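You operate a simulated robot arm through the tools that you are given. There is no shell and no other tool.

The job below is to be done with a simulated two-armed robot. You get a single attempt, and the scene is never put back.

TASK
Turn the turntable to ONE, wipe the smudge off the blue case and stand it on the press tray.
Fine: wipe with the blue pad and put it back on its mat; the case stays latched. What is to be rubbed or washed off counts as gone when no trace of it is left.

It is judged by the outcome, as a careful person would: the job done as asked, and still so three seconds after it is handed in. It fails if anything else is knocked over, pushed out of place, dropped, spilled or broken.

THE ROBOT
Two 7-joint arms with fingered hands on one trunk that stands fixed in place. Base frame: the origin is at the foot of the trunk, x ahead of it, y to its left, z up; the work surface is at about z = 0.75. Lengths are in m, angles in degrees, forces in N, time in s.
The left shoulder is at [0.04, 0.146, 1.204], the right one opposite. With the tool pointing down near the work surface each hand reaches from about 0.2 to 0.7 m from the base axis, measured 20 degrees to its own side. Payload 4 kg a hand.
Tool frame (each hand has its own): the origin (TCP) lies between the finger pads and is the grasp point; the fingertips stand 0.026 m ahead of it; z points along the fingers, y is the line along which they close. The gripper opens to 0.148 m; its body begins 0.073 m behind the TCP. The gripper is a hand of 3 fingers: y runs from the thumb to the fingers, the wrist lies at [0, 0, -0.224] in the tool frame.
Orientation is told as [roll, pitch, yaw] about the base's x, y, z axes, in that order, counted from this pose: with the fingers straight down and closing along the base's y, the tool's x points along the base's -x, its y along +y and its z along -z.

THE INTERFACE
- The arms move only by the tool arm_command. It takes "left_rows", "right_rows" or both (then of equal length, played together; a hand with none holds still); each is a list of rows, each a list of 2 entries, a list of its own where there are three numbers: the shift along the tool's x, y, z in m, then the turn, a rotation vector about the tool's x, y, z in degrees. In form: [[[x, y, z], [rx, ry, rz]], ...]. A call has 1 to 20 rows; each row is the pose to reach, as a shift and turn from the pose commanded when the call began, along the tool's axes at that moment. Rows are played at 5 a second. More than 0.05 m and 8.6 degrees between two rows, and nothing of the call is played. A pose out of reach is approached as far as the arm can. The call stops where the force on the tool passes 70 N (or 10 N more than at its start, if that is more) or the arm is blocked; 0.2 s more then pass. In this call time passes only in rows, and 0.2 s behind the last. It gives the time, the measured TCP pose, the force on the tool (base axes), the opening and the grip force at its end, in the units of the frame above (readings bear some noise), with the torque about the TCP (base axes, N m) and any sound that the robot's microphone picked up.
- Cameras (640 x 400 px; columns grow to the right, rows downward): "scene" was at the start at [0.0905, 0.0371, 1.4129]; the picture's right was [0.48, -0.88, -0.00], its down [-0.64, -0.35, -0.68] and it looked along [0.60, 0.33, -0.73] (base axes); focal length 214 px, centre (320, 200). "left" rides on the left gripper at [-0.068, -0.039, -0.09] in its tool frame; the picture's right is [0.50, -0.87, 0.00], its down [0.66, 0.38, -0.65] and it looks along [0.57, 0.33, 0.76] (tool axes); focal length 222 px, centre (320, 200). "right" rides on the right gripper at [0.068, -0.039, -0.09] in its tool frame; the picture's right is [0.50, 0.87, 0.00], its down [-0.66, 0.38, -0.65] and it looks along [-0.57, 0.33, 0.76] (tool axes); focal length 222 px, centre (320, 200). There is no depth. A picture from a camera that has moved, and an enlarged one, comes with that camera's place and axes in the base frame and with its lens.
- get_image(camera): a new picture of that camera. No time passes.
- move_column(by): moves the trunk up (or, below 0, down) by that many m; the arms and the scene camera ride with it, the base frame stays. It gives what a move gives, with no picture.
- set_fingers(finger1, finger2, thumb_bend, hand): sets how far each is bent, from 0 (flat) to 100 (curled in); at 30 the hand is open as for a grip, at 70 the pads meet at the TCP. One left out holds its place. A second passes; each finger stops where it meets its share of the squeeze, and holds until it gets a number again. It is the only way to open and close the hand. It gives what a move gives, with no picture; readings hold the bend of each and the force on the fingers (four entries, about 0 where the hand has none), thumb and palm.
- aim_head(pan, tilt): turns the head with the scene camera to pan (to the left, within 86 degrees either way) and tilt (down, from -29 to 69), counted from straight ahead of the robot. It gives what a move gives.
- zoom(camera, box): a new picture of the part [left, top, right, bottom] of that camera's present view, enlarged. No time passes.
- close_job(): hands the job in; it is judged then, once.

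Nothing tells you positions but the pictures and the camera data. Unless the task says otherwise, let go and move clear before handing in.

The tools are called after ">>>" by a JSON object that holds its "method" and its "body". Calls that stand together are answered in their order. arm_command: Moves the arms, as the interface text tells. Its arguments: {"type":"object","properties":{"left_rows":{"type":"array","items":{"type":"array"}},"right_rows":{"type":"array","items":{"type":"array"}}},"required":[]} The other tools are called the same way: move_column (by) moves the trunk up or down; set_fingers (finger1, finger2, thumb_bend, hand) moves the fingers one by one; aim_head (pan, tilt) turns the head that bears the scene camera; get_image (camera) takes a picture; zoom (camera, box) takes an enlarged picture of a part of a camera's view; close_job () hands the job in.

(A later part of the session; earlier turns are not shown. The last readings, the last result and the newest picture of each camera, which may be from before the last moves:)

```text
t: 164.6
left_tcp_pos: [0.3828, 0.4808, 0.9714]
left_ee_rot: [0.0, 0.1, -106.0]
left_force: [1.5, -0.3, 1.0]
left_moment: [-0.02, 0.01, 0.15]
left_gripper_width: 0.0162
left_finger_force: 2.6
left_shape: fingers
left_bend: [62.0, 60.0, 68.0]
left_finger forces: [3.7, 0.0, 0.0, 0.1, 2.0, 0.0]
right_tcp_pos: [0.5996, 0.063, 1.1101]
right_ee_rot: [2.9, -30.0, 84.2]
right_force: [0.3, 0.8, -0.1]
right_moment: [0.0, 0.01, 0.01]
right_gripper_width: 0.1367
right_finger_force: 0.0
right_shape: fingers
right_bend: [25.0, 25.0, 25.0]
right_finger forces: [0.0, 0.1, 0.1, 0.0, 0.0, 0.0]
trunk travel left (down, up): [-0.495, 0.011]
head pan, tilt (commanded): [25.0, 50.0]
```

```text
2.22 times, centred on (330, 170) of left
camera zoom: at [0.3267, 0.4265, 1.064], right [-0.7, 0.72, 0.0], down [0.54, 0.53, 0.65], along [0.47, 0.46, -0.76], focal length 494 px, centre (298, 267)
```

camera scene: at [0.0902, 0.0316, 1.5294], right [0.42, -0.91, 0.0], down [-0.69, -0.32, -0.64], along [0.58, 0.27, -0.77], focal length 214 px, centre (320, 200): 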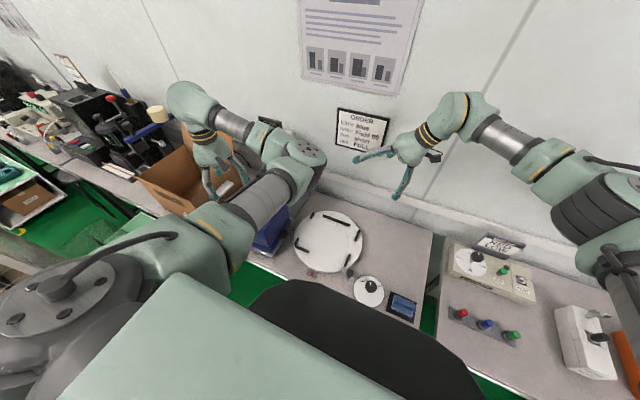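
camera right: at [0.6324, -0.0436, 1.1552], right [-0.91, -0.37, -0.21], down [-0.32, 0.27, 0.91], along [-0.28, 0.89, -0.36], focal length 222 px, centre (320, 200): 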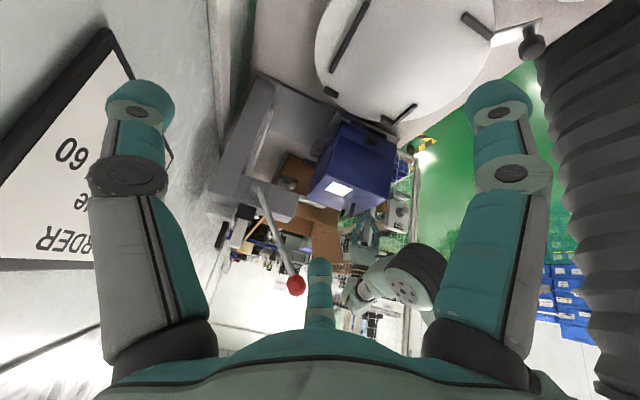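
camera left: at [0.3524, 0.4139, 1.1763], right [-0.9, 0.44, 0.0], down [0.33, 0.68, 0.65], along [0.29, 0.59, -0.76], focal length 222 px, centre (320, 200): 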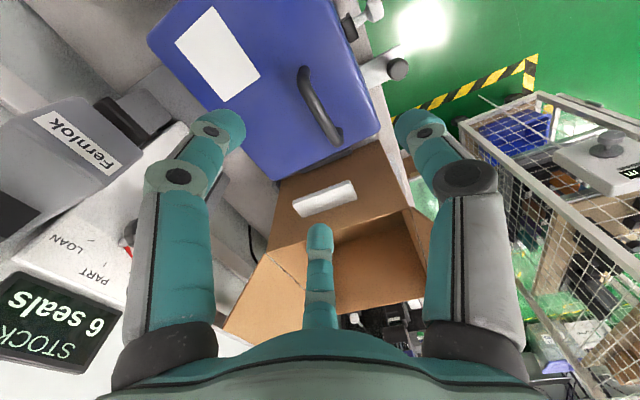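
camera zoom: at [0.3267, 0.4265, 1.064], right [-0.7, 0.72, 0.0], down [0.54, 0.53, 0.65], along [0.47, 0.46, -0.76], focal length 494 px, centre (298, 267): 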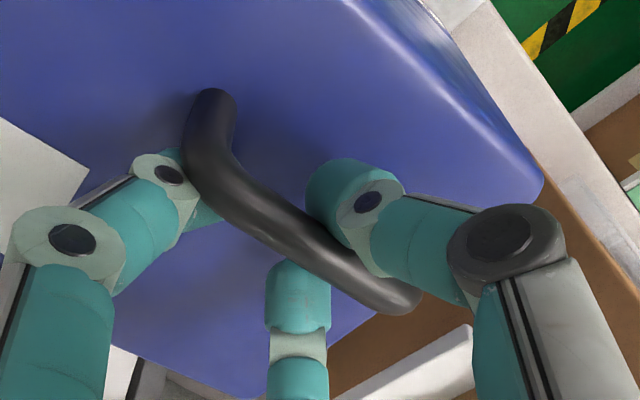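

The torque has built to 0.15 N·m and the case is just beginning to turn. A few more degrees.

>>> {"method": "arm_command", "body": {"left_rows": [[[0, 0, 0], [0, 0, 2]], [[0, 0, 0], [0, 0, 4]]]}}

>>> {"method": "zoom", "body": {"camera": "right", "box": [310, 90, 420, 180]}}

>>> {"method": "zoom", "body": {"camera": "left", "box": [220, 80, 440, 260]}}

```text
t: 165.2
left_tcp_pos: [0.3831, 0.4802, 0.9714]
left_ee_rot: [-0.1, 0.0, -110.0]
left_force: [1.7, -0.8, -0.1]
left_moment: [-0.04, 0.0, 0.2]
left_gripper_width: 0.0176
left_finger_force: 4.2
left_shape: fingers
left_bend: [62.0, 60.0, 68.0]
left_finger forces: [4.9, 0.1, 0.0, 0.1, 3.1, 0.1]
right_tcp_pos: [0.5986, 0.0619, 1.1114]
right_ee_rot: [2.8, -29.9, 84.2]
right_force: [-0.3, -0.4, 0.4]
right_moment: [-0.01, 0.0, 0.0]
right_gripper_width: 0.1365
right_finger_force: 0.0
right_shape: fingers
right_bend: [25.0, 25.0, 25.0]
right_finger forces: [0.0, 0.0, 0.0, 0.0, 0.0, 0.1]
trunk travel left (down, up): [-0.495, 0.011]
head pan, tilt (commanded): [25.0, 50.0]
```

```text
4.44 times, centred on (365, 135) of right
camera zoom: at [0.6328, -0.0441, 1.1551], right [-0.91, -0.37, -0.21], down [-0.32, 0.27, 0.91], along [-0.28, 0.89, -0.36], focal length 987 px, centre (120, 489)
```

zoom: 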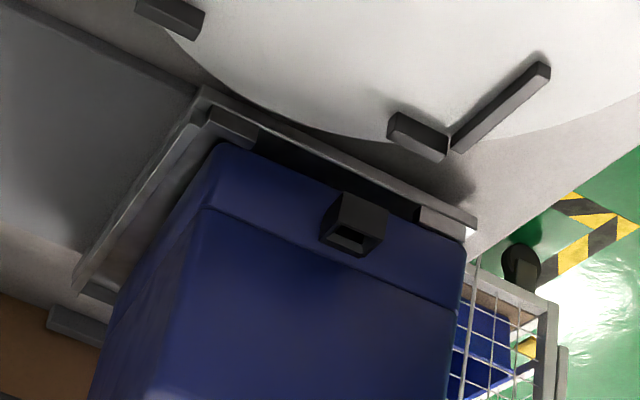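

```text
2.22 times, centred on (330, 170) of left
camera zoom: at [0.3234, 0.4304, 1.064], right [-0.64, 0.77, 0.0], down [0.58, 0.49, 0.65], along [0.5, 0.42, -0.76], focal length 494 px, centre (298, 267)
```

zoom: 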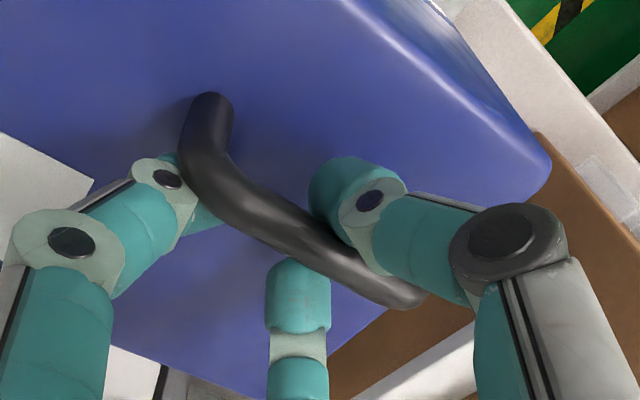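

The case resists slightly (0.2 N·m). I add a few more degrees and keep watching.

>>> {"method": "arm_command", "body": {"left_rows": [[[0, 0, 0], [0, 0, 2]], [[0, 0, 0], [0, 0, 4]], [[0, 0, 0], [0, 0, 6]]]}}

>>> {"method": "zoom", "body": {"camera": "right", "box": [310, 90, 420, 180]}}

>>> {"method": "zoom", "body": {"camera": "left", "box": [220, 80, 440, 260]}}

```text
t: 166.0
left_tcp_pos: [0.3832, 0.4819, 0.9726]
left_ee_rot: [-0.1, 0.2, -115.9]
left_force: [1.1, -0.9, 2.5]
left_moment: [-0.05, 0.02, 0.31]
left_gripper_width: 0.0193
left_finger_force: 5.6
left_shape: fingers
left_bend: [62.0, 60.0, 68.0]
left_finger forces: [6.7, 0.1, 0.0, 0.0, 4.7, 0.0]
right_tcp_pos: [0.5996, 0.063, 1.1119]
right_ee_rot: [2.9, -29.9, 84.2]
right_force: [-0.2, -0.4, 0.0]
right_moment: [-0.02, -0.01, 0.0]
right_gripper_width: 0.1368
right_finger_force: 0.0
right_shape: fingers
right_bend: [25.0, 25.0, 25.0]
right_finger forces: [0.1, 0.1, 0.1, 0.0, 0.1, 0.1]
trunk travel left (down, up): [-0.495, 0.011]
head pan, tilt (commanded): [25.0, 50.0]
```

```text
4.44 times, centred on (365, 135) of right
camera zoom: at [0.6327, -0.0442, 1.1551], right [-0.91, -0.37, -0.21], down [-0.32, 0.27, 0.91], along [-0.28, 0.89, -0.36], focal length 987 px, centre (120, 489)
```

zoom: 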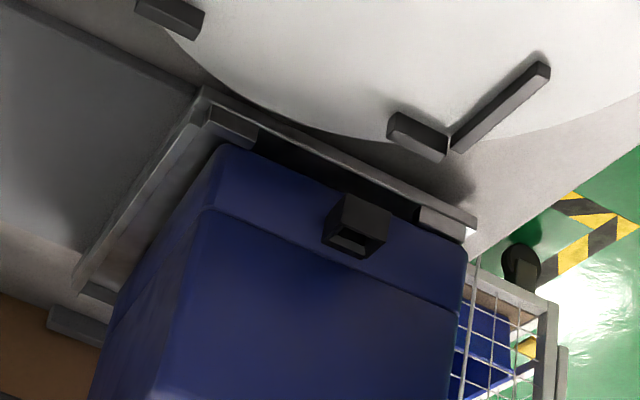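

```text
2.22 times, centred on (330, 170) of left
camera zoom: at [0.3186, 0.4367, 1.0636], right [-0.56, 0.83, 0.0], down [0.63, 0.42, 0.65], along [0.54, 0.37, -0.76], focal length 494 px, centre (298, 267)
```

zoom: 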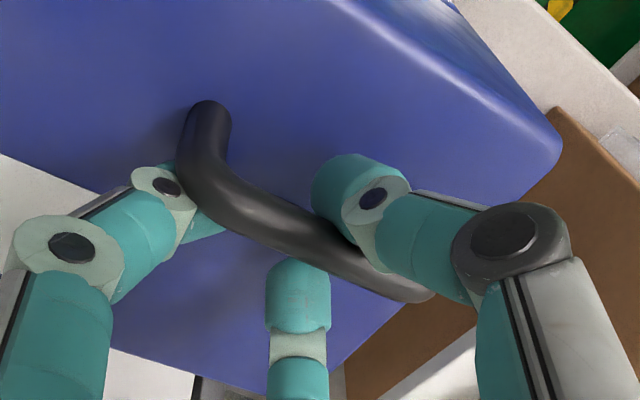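

It has turned about 2° but also crept 7 mm toward the robot. I keep the twist and add a slow 12 mm push away from the robot with the thumb.

>>> {"method": "arm_command", "body": {"left_rows": [[[0.0007, 0.003, 0], [0, 0, 0]], [[0.0013, 0.006, 0], [0, 0, 0]], [[0.002, 0.009, 0], [0, 0, 0]], [[0.0026, 0.0121, 0], [0, 0, 0]]]}}

>>> {"method": "zoom", "body": {"camera": "right", "box": [310, 90, 420, 180]}}

>>> {"method": "zoom", "body": {"camera": "left", "box": [220, 80, 440, 260]}}

```text
t: 167.0
left_tcp_pos: [0.3943, 0.4786, 0.9716]
left_ee_rot: [-0.1, 0.0, -115.9]
left_force: [-1.0, 1.4, 1.8]
left_moment: [0.0, 0.01, 0.22]
left_gripper_width: 0.0188
left_finger_force: 3.7
left_shape: fingers
left_bend: [63.0, 60.0, 67.0]
left_finger forces: [4.1, 0.1, 0.0, 0.0, 4.7, 0.1]
right_tcp_pos: [0.5984, 0.0639, 1.1124]
right_ee_rot: [2.8, -29.9, 84.2]
right_force: [0.1, -0.1, 0.5]
right_moment: [-0.02, 0.02, 0.0]
right_gripper_width: 0.1366
right_finger_force: 0.0
right_shape: fingers
right_bend: [25.0, 25.0, 25.0]
right_finger forces: [0.1, 0.0, 0.0, 0.0, 0.0, 0.0]
trunk travel left (down, up): [-0.495, 0.011]
head pan, tilt (commanded): [25.0, 50.0]
```

```text
4.44 times, centred on (365, 135) of right
camera zoom: at [0.6324, -0.0438, 1.1553], right [-0.91, -0.37, -0.21], down [-0.32, 0.27, 0.91], along [-0.28, 0.89, -0.36], focal length 987 px, centre (120, 489)
```

zoom: 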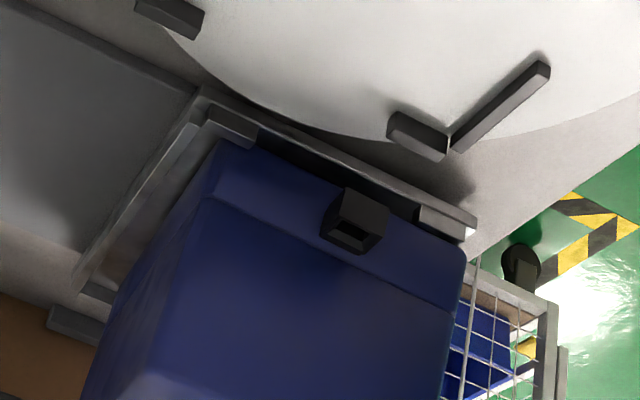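

```text
2.22 times, centred on (330, 170) of left
camera zoom: at [0.33, 0.434, 1.064], right [-0.56, 0.83, 0.0], down [0.63, 0.42, 0.65], along [0.54, 0.37, -0.76], focal length 494 px, centre (298, 267)
```

zoom: 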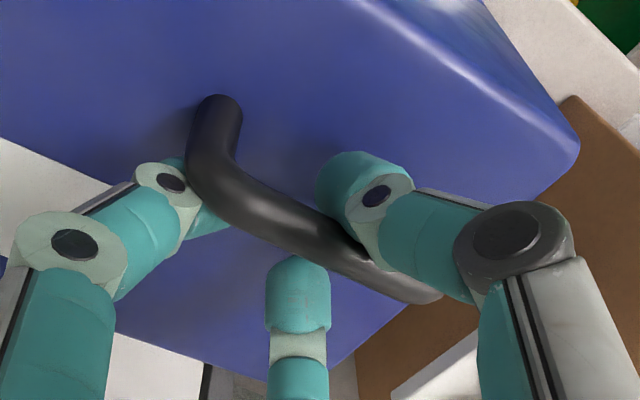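

Yaw is down to about 2°. I keep pushing gently away from the robot and slightly right.

>>> {"method": "arm_command", "body": {"left_rows": [[[-0.0005, 0.0035, 0], [0, 0, 0]], [[-0.001, 0.007, 0], [0, 0, 0]], [[-0.0015, 0.0105, 0], [0, 0, 0]], [[-0.002, 0.014, 0], [0, 0, 0]]]}}

>>> {"method": "zoom", "body": {"camera": "right", "box": [310, 90, 420, 180]}}

>>> {"method": "zoom", "body": {"camera": "left", "box": [220, 80, 440, 260]}}

```text
t: 168.0
left_tcp_pos: [0.4058, 0.4702, 0.9716]
left_ee_rot: [0.0, 0.0, -115.9]
left_force: [-1.3, 2.4, 0.1]
left_moment: [0.03, -0.01, 0.07]
left_gripper_width: 0.0163
left_finger_force: 2.4
left_shape: fingers
left_bend: [62.0, 60.0, 67.0]
left_finger forces: [0.9, 0.0, 0.1, 0.1, 2.8, 0.0]
right_tcp_pos: [0.5988, 0.0645, 1.1109]
right_ee_rot: [2.9, -30.0, 84.2]
right_force: [-0.3, 0.1, 0.4]
right_moment: [0.02, -0.04, -0.02]
right_gripper_width: 0.1367
right_finger_force: 0.0
right_shape: fingers
right_bend: [25.0, 25.0, 25.0]
right_finger forces: [0.0, 0.0, 0.0, 0.1, 0.0, 0.0]
trunk travel left (down, up): [-0.495, 0.011]
head pan, tilt (commanded): [25.0, 50.0]
```

```text
4.44 times, centred on (365, 135) of right
camera zoom: at [0.6325, -0.0434, 1.1552], right [-0.91, -0.37, -0.21], down [-0.32, 0.27, 0.91], along [-0.28, 0.89, -0.36], focal length 987 px, centre (120, 489)
```

zoom: 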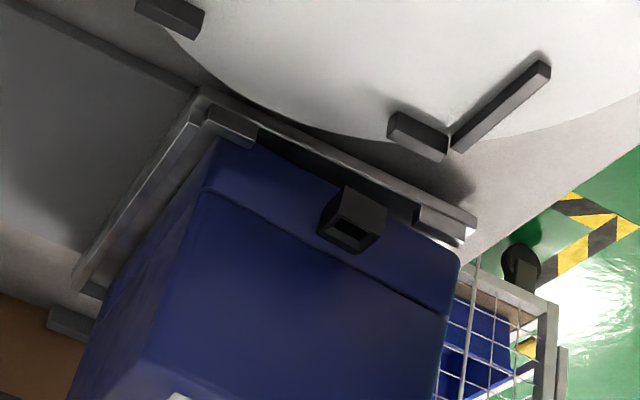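

```text
2.22 times, centred on (330, 170) of left
camera zoom: at [0.3415, 0.4263, 1.0635], right [-0.56, 0.83, 0.0], down [0.63, 0.42, 0.65], along [0.54, 0.37, -0.76], focal length 494 px, centre (298, 267)
```

zoom: 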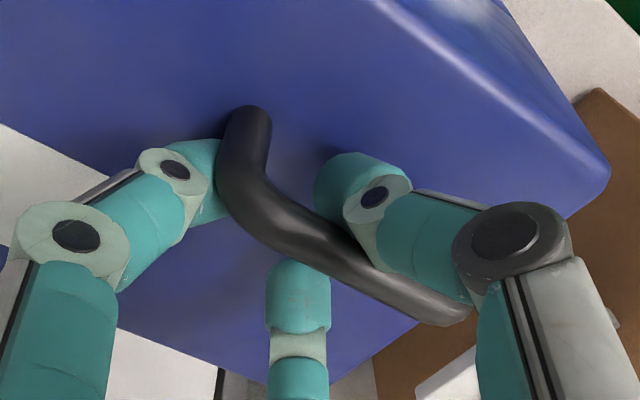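

The case is starting to tip rather than slide, so I stop pushing and ease back. I'll re-place it with a lift instead, using the pre-rotation I've now calibrated. First relax, realign the hand and hook the bar.

>>> {"method": "arm_command", "body": {"left_rows": [[[0.001, -0.003, 0], [0, 0, 0]], [[0.002, -0.007, 0], [0, 0, 0]], [[0.003, -0.011, 0], [0, 0, 0]]]}}

>>> {"method": "set_fingers", "body": {"hand": "left", "finger1": 56, "finger2": 56, "thumb_bend": 56}}

>>> {"method": "arm_command", "body": {"left_rows": [[[0, 0, -0.001], [0, 0, -5]], [[0, 0, -0.002], [0, 0, -10]], [[0, 0, -0.002], [0, 0, -15]], [[0, 0, -0.002], [0, 0, -20]], [[0, 0, -0.002], [0, 0, -24]]]}}

>>> {"method": "zoom", "body": {"camera": "left", "box": [220, 80, 440, 260]}}

>>> {"method": "zoom", "body": {"camera": "right", "box": [310, 90, 420, 180]}}

```text
t: 168.8
left_tcp_pos: [0.3978, 0.478, 0.9706]
left_ee_rot: [-0.1, 0.1, -115.9]
left_force: [-1.9, 0.1, 0.2]
left_moment: [-0.03, -0.05, 0.04]
left_gripper_width: 0.0176
left_finger_force: 2.4
left_shape: fingers
left_bend: [61.0, 60.0, 68.0]
left_finger forces: [1.8, 0.1, 0.0, 0.0, 3.0, 0.1]
right_tcp_pos: [0.5993, 0.0633, 1.1108]
right_ee_rot: [2.9, -29.9, 84.2]
right_force: [-0.6, -0.4, 0.1]
right_moment: [0.01, -0.04, -0.02]
right_gripper_width: 0.1364
right_finger_force: 0.2
right_shape: fingers
right_bend: [25.0, 25.0, 25.0]
right_finger forces: [0.0, 0.0, 0.0, 0.1, 0.1, 0.0]
trunk travel left (down, up): [-0.495, 0.011]
head pan, tilt (commanded): [25.0, 50.0]
```

```text
t: 169.8
left_tcp_pos: [0.3986, 0.477, 0.9732]
left_ee_rot: [0.0, 0.0, -115.9]
left_force: [0.1, -0.4, -1.0]
left_moment: [-0.01, -0.01, -0.01]
left_gripper_width: 0.0417
left_finger_force: 0.1
left_shape: fingers
left_bend: [56.0, 56.0, 56.0]
left_finger forces: [0.1, 0.0, 0.0, 0.1, 0.0, 0.0]
right_tcp_pos: [0.5992, 0.0634, 1.1106]
right_ee_rot: [3.0, -29.9, 84.2]
right_force: [0.4, 0.2, 0.3]
right_moment: [-0.01, -0.04, 0.01]
right_gripper_width: 0.1368
right_finger_force: 0.0
right_shape: fingers
right_bend: [25.0, 25.0, 25.0]
right_finger forces: [0.0, 0.0, 0.0, 0.1, 0.1, 0.0]
trunk travel left (down, up): [-0.495, 0.011]
head pan, tilt (commanded): [25.0, 50.0]
```

```text
t: 171.0
left_tcp_pos: [0.3992, 0.4771, 0.9729]
left_ee_rot: [-0.1, 0.0, -91.8]
left_force: [0.4, 0.3, -0.2]
left_moment: [-0.02, -0.02, -0.01]
left_gripper_width: 0.0418
left_finger_force: 0.0
left_shape: fingers
left_bend: [56.0, 56.0, 56.0]
left_finger forces: [0.0, 0.0, 0.1, 0.0, 0.0, 0.0]
right_tcp_pos: [0.599, 0.0634, 1.1118]
right_ee_rot: [3.0, -29.9, 84.1]
right_force: [-0.6, 0.0, -0.9]
right_moment: [0.0, 0.03, 0.03]
right_gripper_width: 0.1369
right_finger_force: 0.0
right_shape: fingers
right_bend: [25.0, 25.0, 25.0]
right_finger forces: [0.0, 0.1, 0.1, 0.1, 0.0, 0.0]
trunk travel left (down, up): [-0.495, 0.011]
head pan, tilt (commanded): [25.0, 50.0]
```

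```text
2.22 times, centred on (330, 170) of left
camera zoom: at [0.3569, 0.4111, 1.0656], right [-0.85, 0.53, 0.0], down [0.4, 0.64, 0.65], along [0.34, 0.56, -0.76], focal length 494 px, centre (298, 267)
```

zoom: 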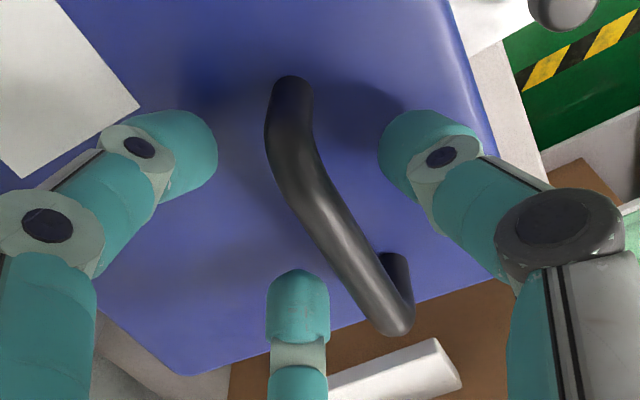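

```text
4.44 times, centred on (365, 135) of right
camera zoom: at [0.6326, -0.0438, 1.1552], right [-0.91, -0.37, -0.21], down [-0.32, 0.27, 0.91], along [-0.28, 0.89, -0.36], focal length 987 px, centre (120, 489)
```

zoom: 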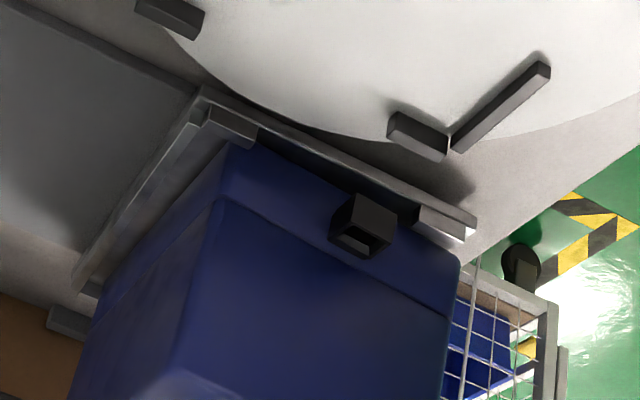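

The twist worked: the case is square now (right edge at y≈0.374 front and back), just offset about 13 mm left and 13 mm near. I recentre the hand on the bar, hook it, and do a small lift-and-shift.

>>> {"method": "arm_command", "body": {"left_rows": [[[0.0008, -0.0078, 0], [0, 0, 0]], [[0.0015, -0.0156, 0.001], [0, 0, 0]]]}}

>>> {"method": "set_fingers", "body": {"hand": "left", "finger1": 63, "finger2": 63, "thumb_bend": 63}}

>>> {"method": "set_fingers", "body": {"hand": "left", "finger1": 75, "finger2": 75, "thumb_bend": 75}}

>>> {"method": "zoom", "body": {"camera": "left", "box": [220, 80, 440, 260]}}

>>> {"method": "zoom", "body": {"camera": "right", "box": [310, 90, 420, 180]}}

```text
t: 171.6
left_tcp_pos: [0.3826, 0.4802, 0.9733]
left_ee_rot: [0.1, 0.1, -91.8]
left_force: [1.2, -0.8, 0.0]
left_moment: [-0.01, -0.01, 0.01]
left_gripper_width: 0.043
left_finger_force: 0.3
left_shape: fingers
left_bend: [56.0, 56.0, 56.0]
left_finger forces: [0.5, 0.4, 0.0, 0.0, 0.1, 0.0]
right_tcp_pos: [0.5992, 0.0635, 1.1121]
right_ee_rot: [2.8, -30.0, 84.3]
right_force: [-0.1, -0.1, 0.6]
right_moment: [0.0, 0.03, -0.01]
right_gripper_width: 0.1365
right_finger_force: 0.0
right_shape: fingers
right_bend: [25.0, 25.0, 25.0]
right_finger forces: [0.0, 0.0, 0.0, 0.0, 0.0, 0.1]
trunk travel left (down, up): [-0.495, 0.011]
head pan, tilt (commanded): [25.0, 50.0]
```

```text
t: 172.6
left_tcp_pos: [0.3822, 0.4811, 0.9728]
left_ee_rot: [0.1, 0.2, -91.9]
left_force: [0.5, -0.7, 0.2]
left_moment: [0.02, -0.03, -0.01]
left_gripper_width: 0.0209
left_finger_force: 0.2
left_shape: fingers
left_bend: [63.0, 63.0, 63.0]
left_finger forces: [0.4, 0.4, 0.0, 0.0, 0.1, 0.1]
right_tcp_pos: [0.5985, 0.0634, 1.111]
right_ee_rot: [3.0, -29.9, 84.1]
right_force: [-0.2, -0.1, -0.1]
right_moment: [0.0, 0.01, 0.01]
right_gripper_width: 0.1369
right_finger_force: 0.1
right_shape: fingers
right_bend: [25.0, 25.0, 25.0]
right_finger forces: [0.0, 0.1, 0.0, 0.0, 0.0, 0.0]
trunk travel left (down, up): [-0.495, 0.011]
head pan, tilt (commanded): [25.0, 50.0]
```

```text
t: 173.6
left_tcp_pos: [0.3826, 0.4813, 0.9719]
left_ee_rot: [0.0, -0.1, -92.0]
left_force: [-0.4, -0.8, 0.2]
left_moment: [0.02, 0.03, 0.01]
left_gripper_width: 0.0007
left_finger_force: 9.9
left_shape: fingers
left_bend: [72.0, 73.0, 71.0]
left_finger forces: [6.3, 6.2, 0.0, 0.1, 7.0, 0.1]
right_tcp_pos: [0.5979, 0.0649, 1.1107]
right_ee_rot: [2.9, -30.0, 84.2]
right_force: [0.4, -0.1, 0.3]
right_moment: [0.01, -0.03, 0.03]
right_gripper_width: 0.1369
right_finger_force: 0.0
right_shape: fingers
right_bend: [25.0, 25.0, 25.0]
right_finger forces: [0.0, 0.0, 0.0, 0.0, 0.0, 0.0]
trunk travel left (down, up): [-0.495, 0.011]
head pan, tilt (commanded): [25.0, 50.0]
```

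```text
2.22 times, centred on (330, 170) of left
camera zoom: at [0.341, 0.414, 1.0644], right [-0.85, 0.53, 0.0], down [0.4, 0.64, 0.65], along [0.35, 0.56, -0.76], focal length 494 px, centre (298, 267)
```

zoom: 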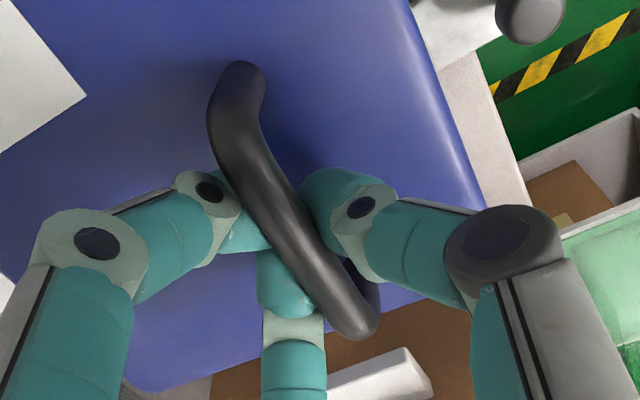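

```text
4.44 times, centred on (365, 135) of right
camera zoom: at [0.633, -0.0433, 1.155], right [-0.91, -0.37, -0.21], down [-0.32, 0.27, 0.91], along [-0.28, 0.89, -0.36], focal length 987 px, centre (120, 489)
```

zoom: 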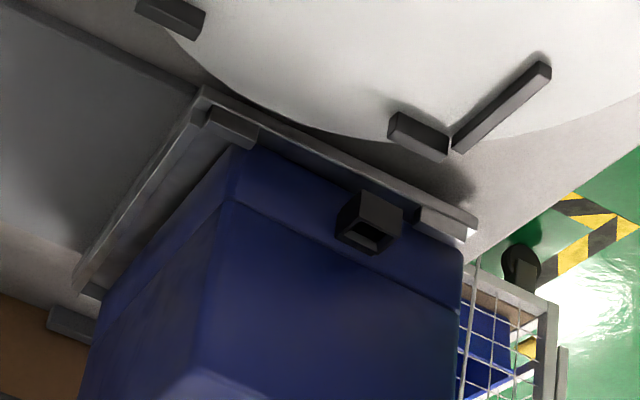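

Hooked, and the case is square (right edge y 0.373, x 0.33–0.485). A small lift first.

>>> {"method": "arm_command", "body": {"left_rows": [[[0, 0, -0.005], [0, 0, 0]], [[0, 0, -0.01], [0, 0, 0]], [[0, 0, -0.014], [0, 0, 0]]]}}

>>> {"method": "zoom", "body": {"camera": "right", "box": [310, 90, 420, 180]}}

```text
t: 174.4
left_tcp_pos: [0.3818, 0.4805, 0.9864]
left_ee_rot: [-0.1, 0.0, -91.8]
left_force: [-0.2, 0.1, -5.3]
left_moment: [0.03, 0.0, 0.0]
left_gripper_width: 0.0006
left_finger_force: 9.9
left_shape: fingers
left_bend: [72.0, 73.0, 72.0]
left_finger forces: [7.5, 5.6, 0.0, 0.0, 6.8, 0.0]
right_tcp_pos: [0.5985, 0.0638, 1.1115]
right_ee_rot: [2.9, -29.9, 84.3]
right_force: [-0.1, 0.6, 0.0]
right_moment: [0.01, 0.01, 0.03]
right_gripper_width: 0.1366
right_finger_force: 0.1
right_shape: fingers
right_bend: [25.0, 25.0, 25.0]
right_finger forces: [0.0, 0.0, 0.0, 0.0, 0.0, 0.0]
trunk travel left (down, up): [-0.495, 0.011]
head pan, tilt (commanded): [25.0, 50.0]
```

```text
4.44 times, centred on (365, 135) of right
camera zoom: at [0.633, -0.0434, 1.155], right [-0.91, -0.37, -0.21], down [-0.32, 0.27, 0.91], along [-0.28, 0.89, -0.36], focal length 987 px, centre (120, 489)
```

zoom: 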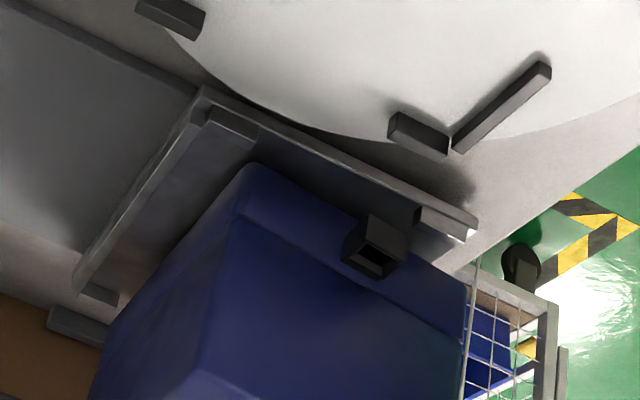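

Lifted, and the clockwise pre-rotation (~5°) is what I want. I shift it 23 mm away and 12 mm right.

>>> {"method": "arm_command", "body": {"left_rows": [[[-0.002, 0.004, -0.004], [0, 0, 0]], [[-0.005, 0.01, -0.004], [0, 0, 0]], [[-0.0085, 0.017, -0.004], [0, 0, 0]], [[-0.0118, 0.0234, -0.004], [0, 0, 0]], [[-0.0118, 0.0234, -0.003], [0, 0, 0]]]}}

>>> {"method": "zoom", "body": {"camera": "right", "box": [310, 90, 420, 180]}}

```text
t: 175.6
left_tcp_pos: [0.4057, 0.4679, 0.9909]
left_ee_rot: [0.1, 0.1, -91.8]
left_force: [-1.4, 0.4, -3.0]
left_moment: [0.01, 0.03, -0.02]
left_gripper_width: 0.0
left_finger_force: 9.5
left_shape: fingers
left_bend: [73.0, 73.0, 72.0]
left_finger forces: [6.3, 5.7, 0.1, 0.0, 6.9, 0.0]
right_tcp_pos: [0.5989, 0.0642, 1.1117]
right_ee_rot: [2.8, -29.8, 84.2]
right_force: [-1.5, 0.0, -0.6]
right_moment: [0.01, 0.01, 0.02]
right_gripper_width: 0.1367
right_finger_force: 0.1
right_shape: fingers
right_bend: [25.0, 25.0, 25.0]
right_finger forces: [0.0, 0.0, 0.0, 0.1, 0.0, 0.0]
trunk travel left (down, up): [-0.495, 0.011]
head pan, tilt (commanded): [25.0, 50.0]
```

```text
4.44 times, centred on (365, 135) of right
camera zoom: at [0.6325, -0.0433, 1.1553], right [-0.91, -0.37, -0.21], down [-0.32, 0.27, 0.91], along [-0.28, 0.89, -0.36], focal length 987 px, centre (120, 489)
```

zoom: 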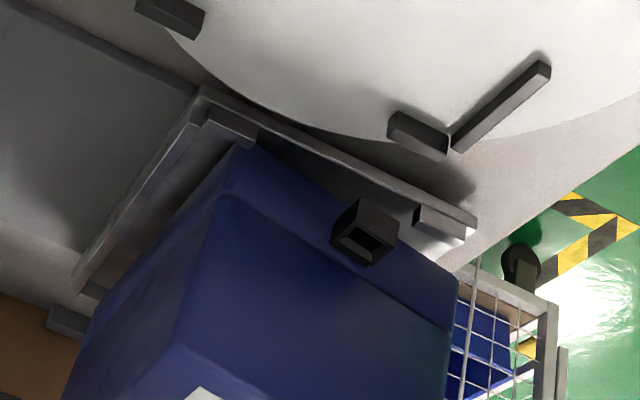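

The far corner is dragging on the tray. I lift another 8 mm to free it and look.

>>> {"method": "arm_command", "body": {"left_rows": [[[0, 0, -0.004], [0, 0, 0]], [[0, 0, -0.009], [0, 0, 0]], [[0, 0, -0.009], [0, 0, 0]]]}}

>>> {"method": "zoom", "body": {"camera": "right", "box": [310, 90, 420, 180]}}

```text
t: 176.4
left_tcp_pos: [0.4051, 0.4694, 0.9987]
left_ee_rot: [-0.1, 0.0, -91.9]
left_force: [-0.2, 0.4, -5.9]
left_moment: [0.06, 0.04, -0.03]
left_gripper_width: 0.0002
left_finger_force: 9.9
left_shape: fingers
left_bend: [73.0, 73.0, 72.0]
left_finger forces: [8.0, 5.7, 0.1, 0.1, 6.5, 0.0]
right_tcp_pos: [0.5996, 0.0635, 1.111]
right_ee_rot: [3.0, -29.8, 84.2]
right_force: [-0.7, -0.1, -0.3]
right_moment: [0.02, 0.0, -0.02]
right_gripper_width: 0.1369
right_finger_force: 0.1
right_shape: fingers
right_bend: [25.0, 25.0, 25.0]
right_finger forces: [0.1, 0.0, 0.0, 0.0, 0.1, 0.1]
trunk travel left (down, up): [-0.495, 0.011]
head pan, tilt (commanded): [25.0, 50.0]
```

```text
4.44 times, centred on (365, 135) of right
camera zoom: at [0.6331, -0.0433, 1.1549], right [-0.91, -0.37, -0.21], down [-0.32, 0.27, 0.91], along [-0.28, 0.89, -0.36], focal length 987 px, centre (120, 489)
```

zoom: 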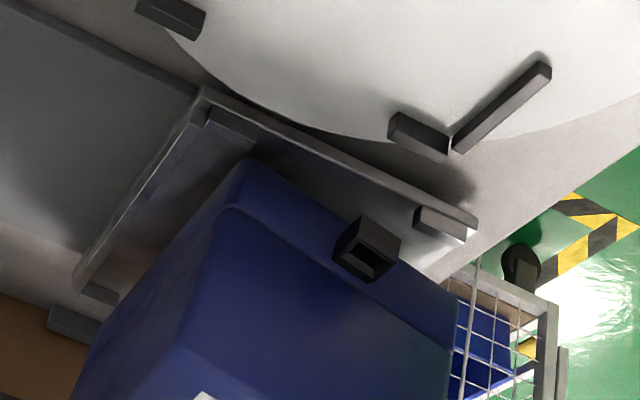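

Free again: yaw ~8° clockwise. From the earlier behaviour I apply +1.5°, a 4 mm correction, and lower to touch.

>>> {"method": "arm_command", "body": {"left_rows": [[[-0.002, 0.002, 0], [0, 0, -0.8]], [[-0.0039, 0.0041, 0], [0, 0, -1.5]], [[-0.0039, 0.0041, 0.005], [0, 0, -1.5]], [[-0.0039, 0.0041, 0.01], [0, 0, -1.5]], [[-0.0039, 0.0041, 0.014], [0, 0, -1.5]]]}}

>>> {"method": "zoom", "body": {"camera": "right", "box": [310, 90, 420, 180]}}

```text
t: 177.6
left_tcp_pos: [0.4092, 0.4641, 0.9851]
left_ee_rot: [0.0, 0.1, -90.4]
left_force: [-2.5, 2.5, -1.6]
left_moment: [0.01, -0.03, 0.0]
left_gripper_width: 0.0
left_finger_force: 0.0
left_shape: fingers
left_bend: [73.0, 73.0, 72.0]
left_finger forces: [0.0, 0.0, 0.1, 0.1, 0.0, 0.1]
right_tcp_pos: [0.5995, 0.0636, 1.1113]
right_ee_rot: [2.9, -30.0, 84.2]
right_force: [0.0, 0.2, -0.7]
right_moment: [0.01, -0.01, -0.03]
right_gripper_width: 0.1368
right_finger_force: 0.0
right_shape: fingers
right_bend: [25.0, 25.0, 25.0]
right_finger forces: [0.0, 0.0, 0.1, 0.1, 0.0, 0.0]
trunk travel left (down, up): [-0.495, 0.011]
head pan, tilt (commanded): [25.0, 50.0]
```

```text
4.44 times, centred on (365, 135) of right
camera zoom: at [0.6322, -0.0432, 1.1554], right [-0.91, -0.37, -0.21], down [-0.32, 0.27, 0.91], along [-0.28, 0.89, -0.36], focal length 987 px, centre (120, 489)
```

zoom: 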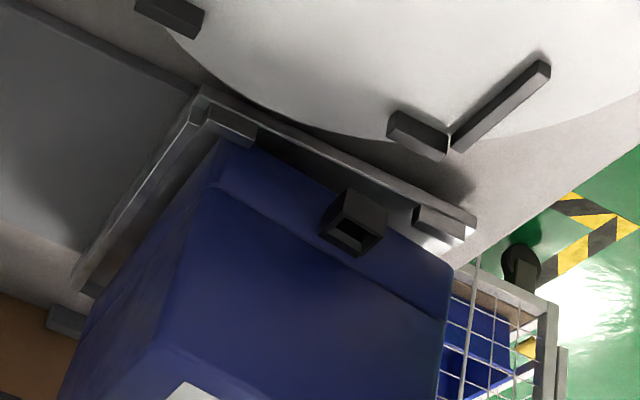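

Now yaw ~5° clockwise as planned, but still ~1 cm left. I lower the rest while drawing 1 cm to the right.

>>> {"method": "arm_command", "body": {"left_rows": [[[-0.003, 0.0, 0.001], [0, 0, 0]], [[-0.007, 0.0, 0.003], [0, 0, 0]], [[-0.011, -0.002, 0.006], [0, 0, 0]], [[-0.011, -0.005, 0.011], [0, 0, 0]], [[-0.011, -0.009, 0.016], [0, 0, 0]], [[-0.011, -0.013, 0.0215], [0, 0, 0]]]}}

>>> {"method": "zoom", "body": {"camera": "right", "box": [310, 90, 420, 180]}}

>>> {"method": "get_image", "body": {"camera": "left"}}

```text
t: 179.0
left_tcp_pos: [0.3964, 0.4531, 0.964]
left_ee_rot: [0.0, 0.0, -90.3]
left_force: [-2.1, 3.2, 2.1]
left_moment: [0.06, 0.01, -0.02]
left_gripper_width: 0.0001
left_finger_force: 0.0
left_shape: fingers
left_bend: [73.0, 73.0, 72.0]
left_finger forces: [0.0, 0.1, 0.0, 0.0, 0.2, 0.1]
right_tcp_pos: [0.5985, 0.0653, 1.1112]
right_ee_rot: [2.9, -29.8, 84.2]
right_force: [-0.1, -0.3, 0.4]
right_moment: [-0.01, 0.02, -0.04]
right_gripper_width: 0.1368
right_finger_force: 0.0
right_shape: fingers
right_bend: [25.0, 25.0, 25.0]
right_finger forces: [0.1, 0.1, 0.0, 0.0, 0.0, 0.1]
trunk travel left (down, up): [-0.495, 0.011]
head pan, tilt (commanded): [25.0, 50.0]
```

```text
4.44 times, centred on (365, 135) of right
camera zoom: at [0.6321, -0.0435, 1.1555], right [-0.91, -0.37, -0.21], down [-0.32, 0.27, 0.91], along [-0.28, 0.89, -0.36], focal length 987 px, centre (120, 489)
```

zoom: 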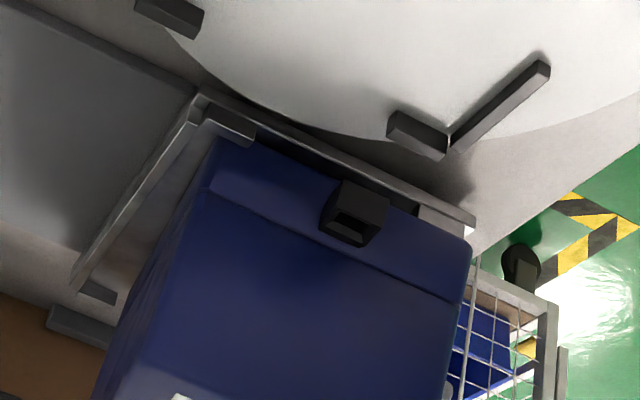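

```text
taken
camera left: at [0.3561, 0.3854, 1.0554], right [-0.86, 0.51, 0.0], down [0.38, 0.65, 0.66], along [0.33, 0.57, -0.76], focal length 222 px, centre (320, 200)
```

left: 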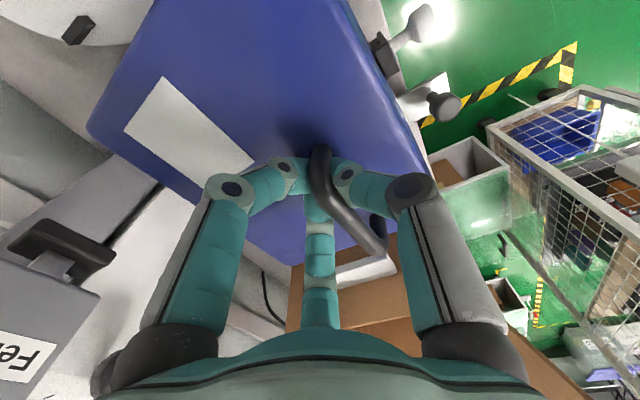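

The case has swung to its usual skew again because I can only pull at the front handle. A better way to nudge it is to press lightly on the lid with closed fingertips and drag. I release the handle (at a height where the tips don't press the lid) and back up.

>>> {"method": "arm_command", "body": {"left_rows": [[[0.004, 0.001, -0.004], [0, 0, 0]], [[0.008, 0.002, -0.009], [0, 0, 0]]]}}

>>> {"method": "set_fingers", "body": {"hand": "left", "finger1": 60, "finger2": 60, "thumb_bend": 60}}

>>> {"method": "zoom", "body": {"camera": "left", "box": [220, 80, 440, 260]}}

```text
t: 179.6
left_tcp_pos: [0.3982, 0.4609, 0.9718]
left_ee_rot: [-0.2, -0.1, -90.5]
left_force: [-0.5, -0.5, -6.6]
left_moment: [0.04, -0.05, 0.02]
left_gripper_width: 0.0
left_finger_force: 4.2
left_shape: fingers
left_bend: [73.0, 73.0, 72.0]
left_finger forces: [0.1, 0.0, 0.1, 0.0, 7.7, 0.0]
right_tcp_pos: [0.5998, 0.0642, 1.1116]
right_ee_rot: [3.0, -29.9, 84.1]
right_force: [-0.6, 0.2, -0.1]
right_moment: [-0.02, 0.02, 0.01]
right_gripper_width: 0.1366
right_finger_force: 0.0
right_shape: fingers
right_bend: [25.0, 25.0, 25.0]
right_finger forces: [0.0, 0.0, 0.0, 0.0, 0.1, 0.0]
trunk travel left (down, up): [-0.495, 0.011]
head pan, tilt (commanded): [25.0, 50.0]
```

```text
t: 180.6
left_tcp_pos: [0.3981, 0.4613, 0.9719]
left_ee_rot: [0.0, 0.0, -90.4]
left_force: [0.1, 1.8, -0.2]
left_moment: [0.03, 0.03, -0.03]
left_gripper_width: 0.0294
left_finger_force: 0.2
left_shape: fingers
left_bend: [60.0, 60.0, 60.0]
left_finger forces: [0.0, 0.0, 0.0, 0.0, 1.3, 0.0]
right_tcp_pos: [0.598, 0.0641, 1.1109]
right_ee_rot: [2.9, -29.9, 84.2]
right_force: [0.0, -0.1, 1.0]
right_moment: [0.04, 0.01, -0.02]
right_gripper_width: 0.1366
right_finger_force: 0.0
right_shape: fingers
right_bend: [25.0, 25.0, 25.0]
right_finger forces: [0.0, 0.0, 0.1, 0.1, 0.0, 0.0]
trunk travel left (down, up): [-0.495, 0.011]
head pan, tilt (commanded): [25.0, 50.0]
```

```text
2.22 times, centred on (330, 170) of left
camera zoom: at [0.3585, 0.3932, 1.0642], right [-0.86, 0.51, 0.0], down [0.38, 0.65, 0.65], along [0.33, 0.56, -0.76], focal length 494 px, centre (298, 267)
```

zoom: 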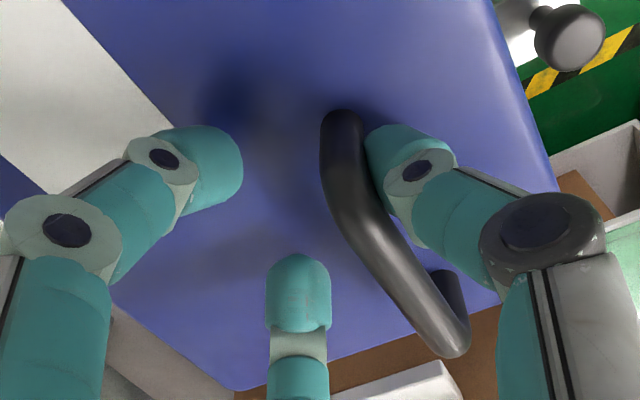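

>>> {"method": "set_fingers", "body": {"hand": "left", "finger1": 54, "finger2": 54, "thumb_bend": 50}}

>>> {"method": "arm_command", "body": {"left_rows": [[[0, 0, -0.01], [0, 0, 0]], [[0, 0, -0.03], [0, 0, 0]], [[0, 0, -0.06], [0, 0, 0]], [[0, 0, -0.09], [0, 0, 0]]]}}

>>> {"method": "set_fingers", "body": {"hand": "left", "finger1": 70, "finger2": 70, "thumb_bend": 70}}

>>> {"method": "get_image", "body": {"camera": "left"}}

>>> {"method": "zoom", "body": {"camera": "right", "box": [310, 90, 420, 180]}}

```text
t: 181.6
left_tcp_pos: [0.3986, 0.4597, 0.9725]
left_ee_rot: [0.0, 0.1, -90.4]
left_force: [0.1, 0.0, -0.2]
left_moment: [0.0, 0.0, 0.01]
left_gripper_width: 0.055
left_finger_force: 0.1
left_shape: fingers
left_bend: [54.0, 54.0, 50.0]
left_finger forces: [0.1, 0.1, 0.1, 0.0, 0.0, 0.1]
right_tcp_pos: [0.5993, 0.0633, 1.1108]
right_ee_rot: [3.0, -29.9, 84.2]
right_force: [0.0, -0.3, -0.7]
right_moment: [-0.02, -0.03, 0.0]
right_gripper_width: 0.1366
right_finger_force: 0.0
right_shape: fingers
right_bend: [25.0, 25.0, 25.0]
right_finger forces: [0.0, 0.0, 0.1, 0.0, 0.1, 0.1]
trunk travel left (down, up): [-0.495, 0.011]
head pan, tilt (commanded): [25.0, 50.0]
```

```text
t: 182.6
left_tcp_pos: [0.3991, 0.4607, 1.0651]
left_ee_rot: [0.0, 0.2, -90.3]
left_force: [0.2, -0.5, 0.6]
left_moment: [0.02, 0.02, 0.02]
left_gripper_width: 0.0553
left_finger_force: 0.0
left_shape: fingers
left_bend: [54.0, 54.0, 50.0]
left_finger forces: [0.1, 0.0, 0.0, 0.1, 0.0, 0.0]
right_tcp_pos: [0.5993, 0.0631, 1.1108]
right_ee_rot: [3.0, -29.9, 84.2]
right_force: [0.2, -0.7, 0.8]
right_moment: [-0.03, 0.04, 0.02]
right_gripper_width: 0.1367
right_finger_force: 0.0
right_shape: fingers
right_bend: [25.0, 25.0, 25.0]
right_finger forces: [0.0, 0.0, 0.0, 0.0, 0.0, 0.0]
trunk travel left (down, up): [-0.495, 0.011]
head pan, tilt (commanded): [25.0, 50.0]
```

```text
t: 183.6
left_tcp_pos: [0.3999, 0.4609, 1.065]
left_ee_rot: [0.0, 0.1, -90.4]
left_force: [-0.9, -0.2, 0.4]
left_moment: [-0.01, 0.0, 0.03]
left_gripper_width: 0.0001
left_finger_force: 0.0
left_shape: fingers
left_bend: [70.0, 70.0, 70.0]
left_finger forces: [0.0, 0.0, 0.0, 0.0, 0.1, 0.0]
right_tcp_pos: [0.5995, 0.0626, 1.1108]
right_ee_rot: [2.9, -29.8, 84.2]
right_force: [0.4, 0.0, -0.4]
right_moment: [0.02, 0.01, 0.02]
right_gripper_width: 0.1368
right_finger_force: 0.1
right_shape: fingers
right_bend: [25.0, 25.0, 25.0]
right_finger forces: [0.0, 0.0, 0.0, 0.0, 0.0, 0.1]
trunk travel left (down, up): [-0.495, 0.011]
head pan, tilt (commanded): [25.0, 50.0]
```

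```text
taken
camera left: at [0.3602, 0.3938, 1.1552], right [-0.86, 0.51, 0.0], down [0.38, 0.65, 0.65], along [0.33, 0.56, -0.76], focal length 222 px, centre (320, 200)
```

left: 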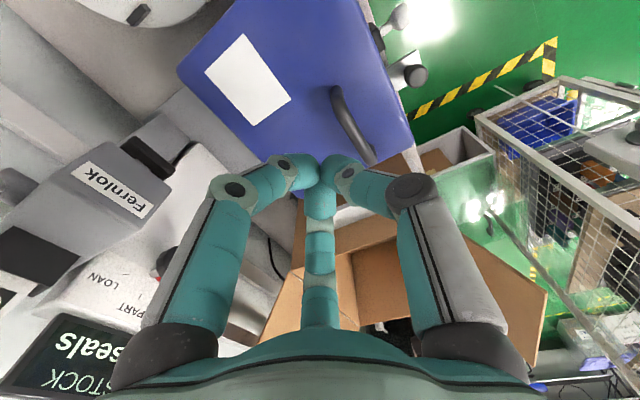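

```text
4.44 times, centred on (365, 135) of right
camera zoom: at [0.6326, -0.0438, 1.1551], right [-0.91, -0.37, -0.21], down [-0.32, 0.27, 0.91], along [-0.28, 0.89, -0.36], focal length 987 px, centre (120, 489)
```

zoom: 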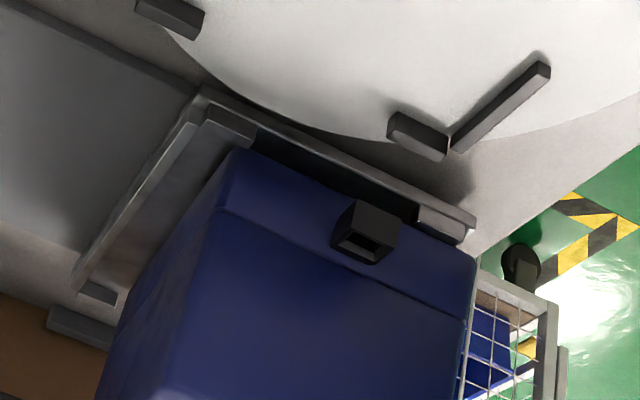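

The case is nearly square now (about 1°), but 2 cm too near and 1.3 cm left. I'll press lightly on a free part of the lid with the closed fingertips and drag it. First position above (0.44, 0.475).

>>> {"method": "arm_command", "body": {"left_rows": [[[0.005, 0.013, 0], [0, 0, 0]], [[0.01, 0.027, 0], [0, 0, 0]], [[0.0143, 0.0399, 0.02], [0, 0, 0]], [[0.0143, 0.0399, 0.055], [0, 0, 0]], [[0.0143, 0.0399, 0.085], [0, 0, 0]], [[0.0143, 0.0399, 0.098], [0, 0, 0]]]}}

>>> {"method": "get_image", "body": {"camera": "left"}}

>>> {"method": "zoom", "body": {"camera": "right", "box": [270, 80, 430, 280]}}

```text
t: 185.0
left_tcp_pos: [0.4386, 0.4756, 0.9658]
left_ee_rot: [0.1, 0.1, -90.4]
left_force: [-0.6, 1.0, -0.6]
left_moment: [0.02, -0.01, -0.01]
left_gripper_width: 0.0003
left_finger_force: 0.0
left_shape: fingers
left_bend: [70.0, 70.0, 70.0]
left_finger forces: [0.0, 0.1, 0.0, 0.0, 0.1, 0.0]
right_tcp_pos: [0.5998, 0.063, 1.1112]
right_ee_rot: [2.9, -29.9, 84.3]
right_force: [-0.1, -0.2, 1.0]
right_moment: [-0.02, 0.03, -0.02]
right_gripper_width: 0.1368
right_finger_force: 0.0
right_shape: fingers
right_bend: [25.0, 25.0, 25.0]
right_finger forces: [0.0, 0.0, 0.0, 0.0, 0.0, 0.0]
trunk travel left (down, up): [-0.495, 0.011]
head pan, tilt (commanded): [25.0, 50.0]
```

```text
taken
camera left: at [0.3996, 0.4073, 1.0574], right [-0.86, 0.51, 0.0], down [0.38, 0.65, 0.65], along [0.33, 0.56, -0.76], focal length 222 px, centre (320, 200)
```

left: 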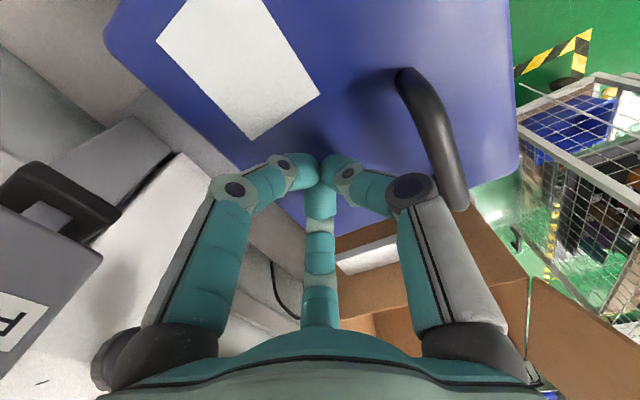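

```text
2.00 times, centred on (350, 180) of right
camera zoom: at [0.6326, -0.0438, 1.1551], right [-0.91, -0.37, -0.21], down [-0.32, 0.27, 0.91], along [-0.28, 0.89, -0.36], focal length 444 px, centre (260, 240)
```

zoom: 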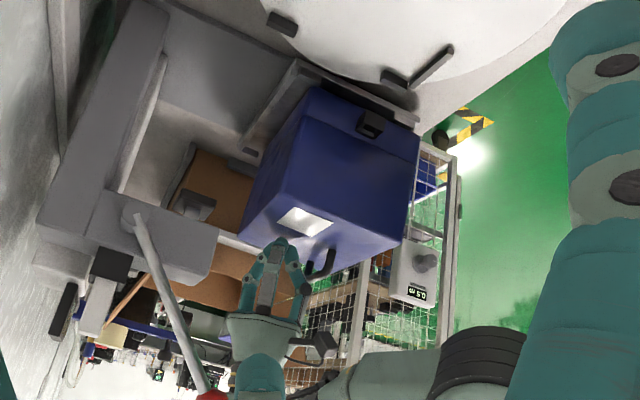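

Not touching yet. I lower in 3 mm steps to a light contact.

>>> {"method": "arm_command", "body": {"left_rows": [[[0, 0, 0.004], [0, 0, 0]]]}}

>>> {"method": "arm_command", "body": {"left_rows": [[[0, 0, 0.003], [0, 0, 0]]]}}

```text
t: 185.4
left_tcp_pos: [0.4394, 0.4747, 0.9618]
left_ee_rot: [0.0, 0.1, -90.4]
left_force: [0.4, -0.7, 0.8]
left_moment: [0.0, 0.02, -0.02]
left_gripper_width: 0.0002
left_finger_force: 0.0
left_shape: fingers
left_bend: [70.0, 70.0, 70.0]
left_finger forces: [0.0, 0.0, 0.0, 0.0, 0.0, 0.0]
right_tcp_pos: [0.5991, 0.0633, 1.1103]
right_ee_rot: [2.8, -29.9, 84.3]
right_force: [0.3, 0.0, -1.0]
right_moment: [-0.02, 0.0, -0.03]
right_gripper_width: 0.1367
right_finger_force: 0.1
right_shape: fingers
right_bend: [25.0, 25.0, 25.0]
right_finger forces: [0.0, 0.0, 0.0, 0.0, 0.0, 0.0]
trunk travel left (down, up): [-0.495, 0.011]
head pan, tilt (commanded): [25.0, 50.0]
```

```text
t: 185.8
left_tcp_pos: [0.4376, 0.4754, 0.9586]
left_ee_rot: [0.0, 0.2, -90.4]
left_force: [0.0, 0.4, 3.1]
left_moment: [0.02, 0.04, -0.01]
left_gripper_width: 0.0001
left_finger_force: 1.1
left_shape: fingers
left_bend: [70.0, 70.0, 70.0]
left_finger forces: [0.0, 0.1, 0.1, 0.0, 2.6, 0.0]
right_tcp_pos: [0.5987, 0.0626, 1.1111]
right_ee_rot: [3.0, -29.9, 84.1]
right_force: [-1.0, -0.2, 1.0]
right_moment: [0.0, 0.02, 0.01]
right_gripper_width: 0.1367
right_finger_force: 0.1
right_shape: fingers
right_bend: [25.0, 25.0, 25.0]
right_finger forces: [0.0, 0.0, 0.0, 0.0, 0.1, 0.0]
trunk travel left (down, up): [-0.495, 0.011]
head pan, tilt (commanded): [25.0, 50.0]
```

Light contact (3 N). A touch more pressure, then drag 2 cm away from the robot.

>>> {"method": "arm_command", "body": {"left_rows": [[[0, 0, 0.0015], [0, 0, 0]], [[0, 0.004, 0.0015], [0, 0, 0]], [[0, 0.008, 0.0015], [0, 0, 0]], [[0, 0.012, 0.0015], [0, 0, 0]], [[0, 0.016, 0.0015], [0, 0, 0]]]}}

>>> {"method": "zoom", "body": {"camera": "right", "box": [310, 90, 420, 180]}}

>>> {"method": "get_image", "body": {"camera": "left"}}

```text
t: 187.0
left_tcp_pos: [0.4539, 0.4742, 0.9576]
left_ee_rot: [0.0, 0.2, -90.4]
left_force: [-2.9, -0.7, 9.3]
left_moment: [-0.08, 0.17, 0.03]
left_gripper_width: 0.0
left_finger_force: 4.5
left_shape: fingers
left_bend: [70.0, 70.0, 70.0]
left_finger forces: [0.0, 0.0, 0.0, 0.0, 10.1, 0.0]
right_tcp_pos: [0.5986, 0.0631, 1.1132]
right_ee_rot: [3.0, -29.9, 84.2]
right_force: [0.7, -0.7, 0.3]
right_moment: [0.02, 0.02, 0.0]
right_gripper_width: 0.1368
right_finger_force: 0.0
right_shape: fingers
right_bend: [25.0, 25.0, 25.0]
right_finger forces: [0.0, 0.0, 0.0, 0.0, 0.1, 0.0]
trunk travel left (down, up): [-0.495, 0.011]
head pan, tilt (commanded): [25.0, 50.0]
```

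```text
4.44 times, centred on (365, 135) of right
camera zoom: at [0.6315, -0.0443, 1.1558], right [-0.91, -0.37, -0.21], down [-0.32, 0.27, 0.91], along [-0.28, 0.89, -0.36], focal length 987 px, centre (120, 489)
```

zoom: 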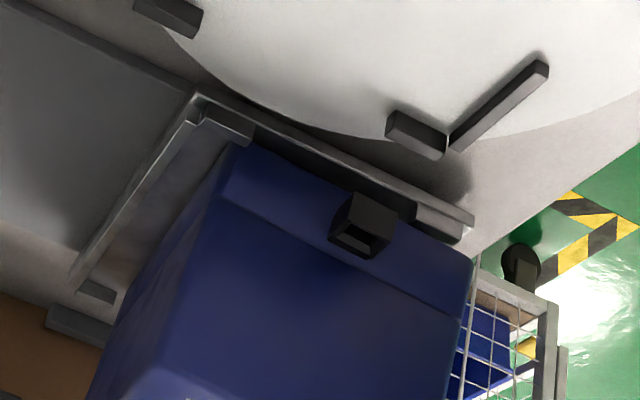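

```text
taken
camera left: at [0.4136, 0.4064, 1.0487], right [-0.86, 0.51, 0.0], down [0.38, 0.65, 0.66], along [0.33, 0.57, -0.75], focal length 222 px, centre (320, 200)
```

left: 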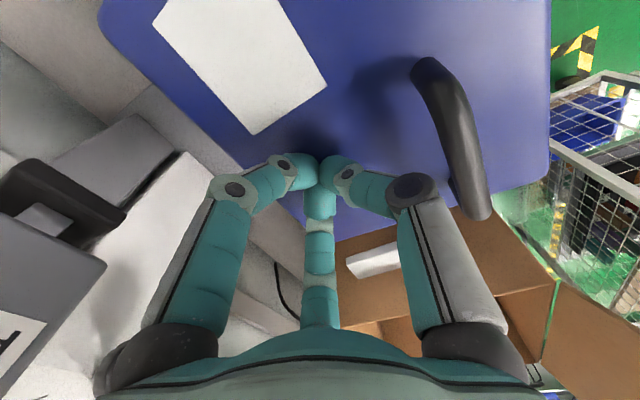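

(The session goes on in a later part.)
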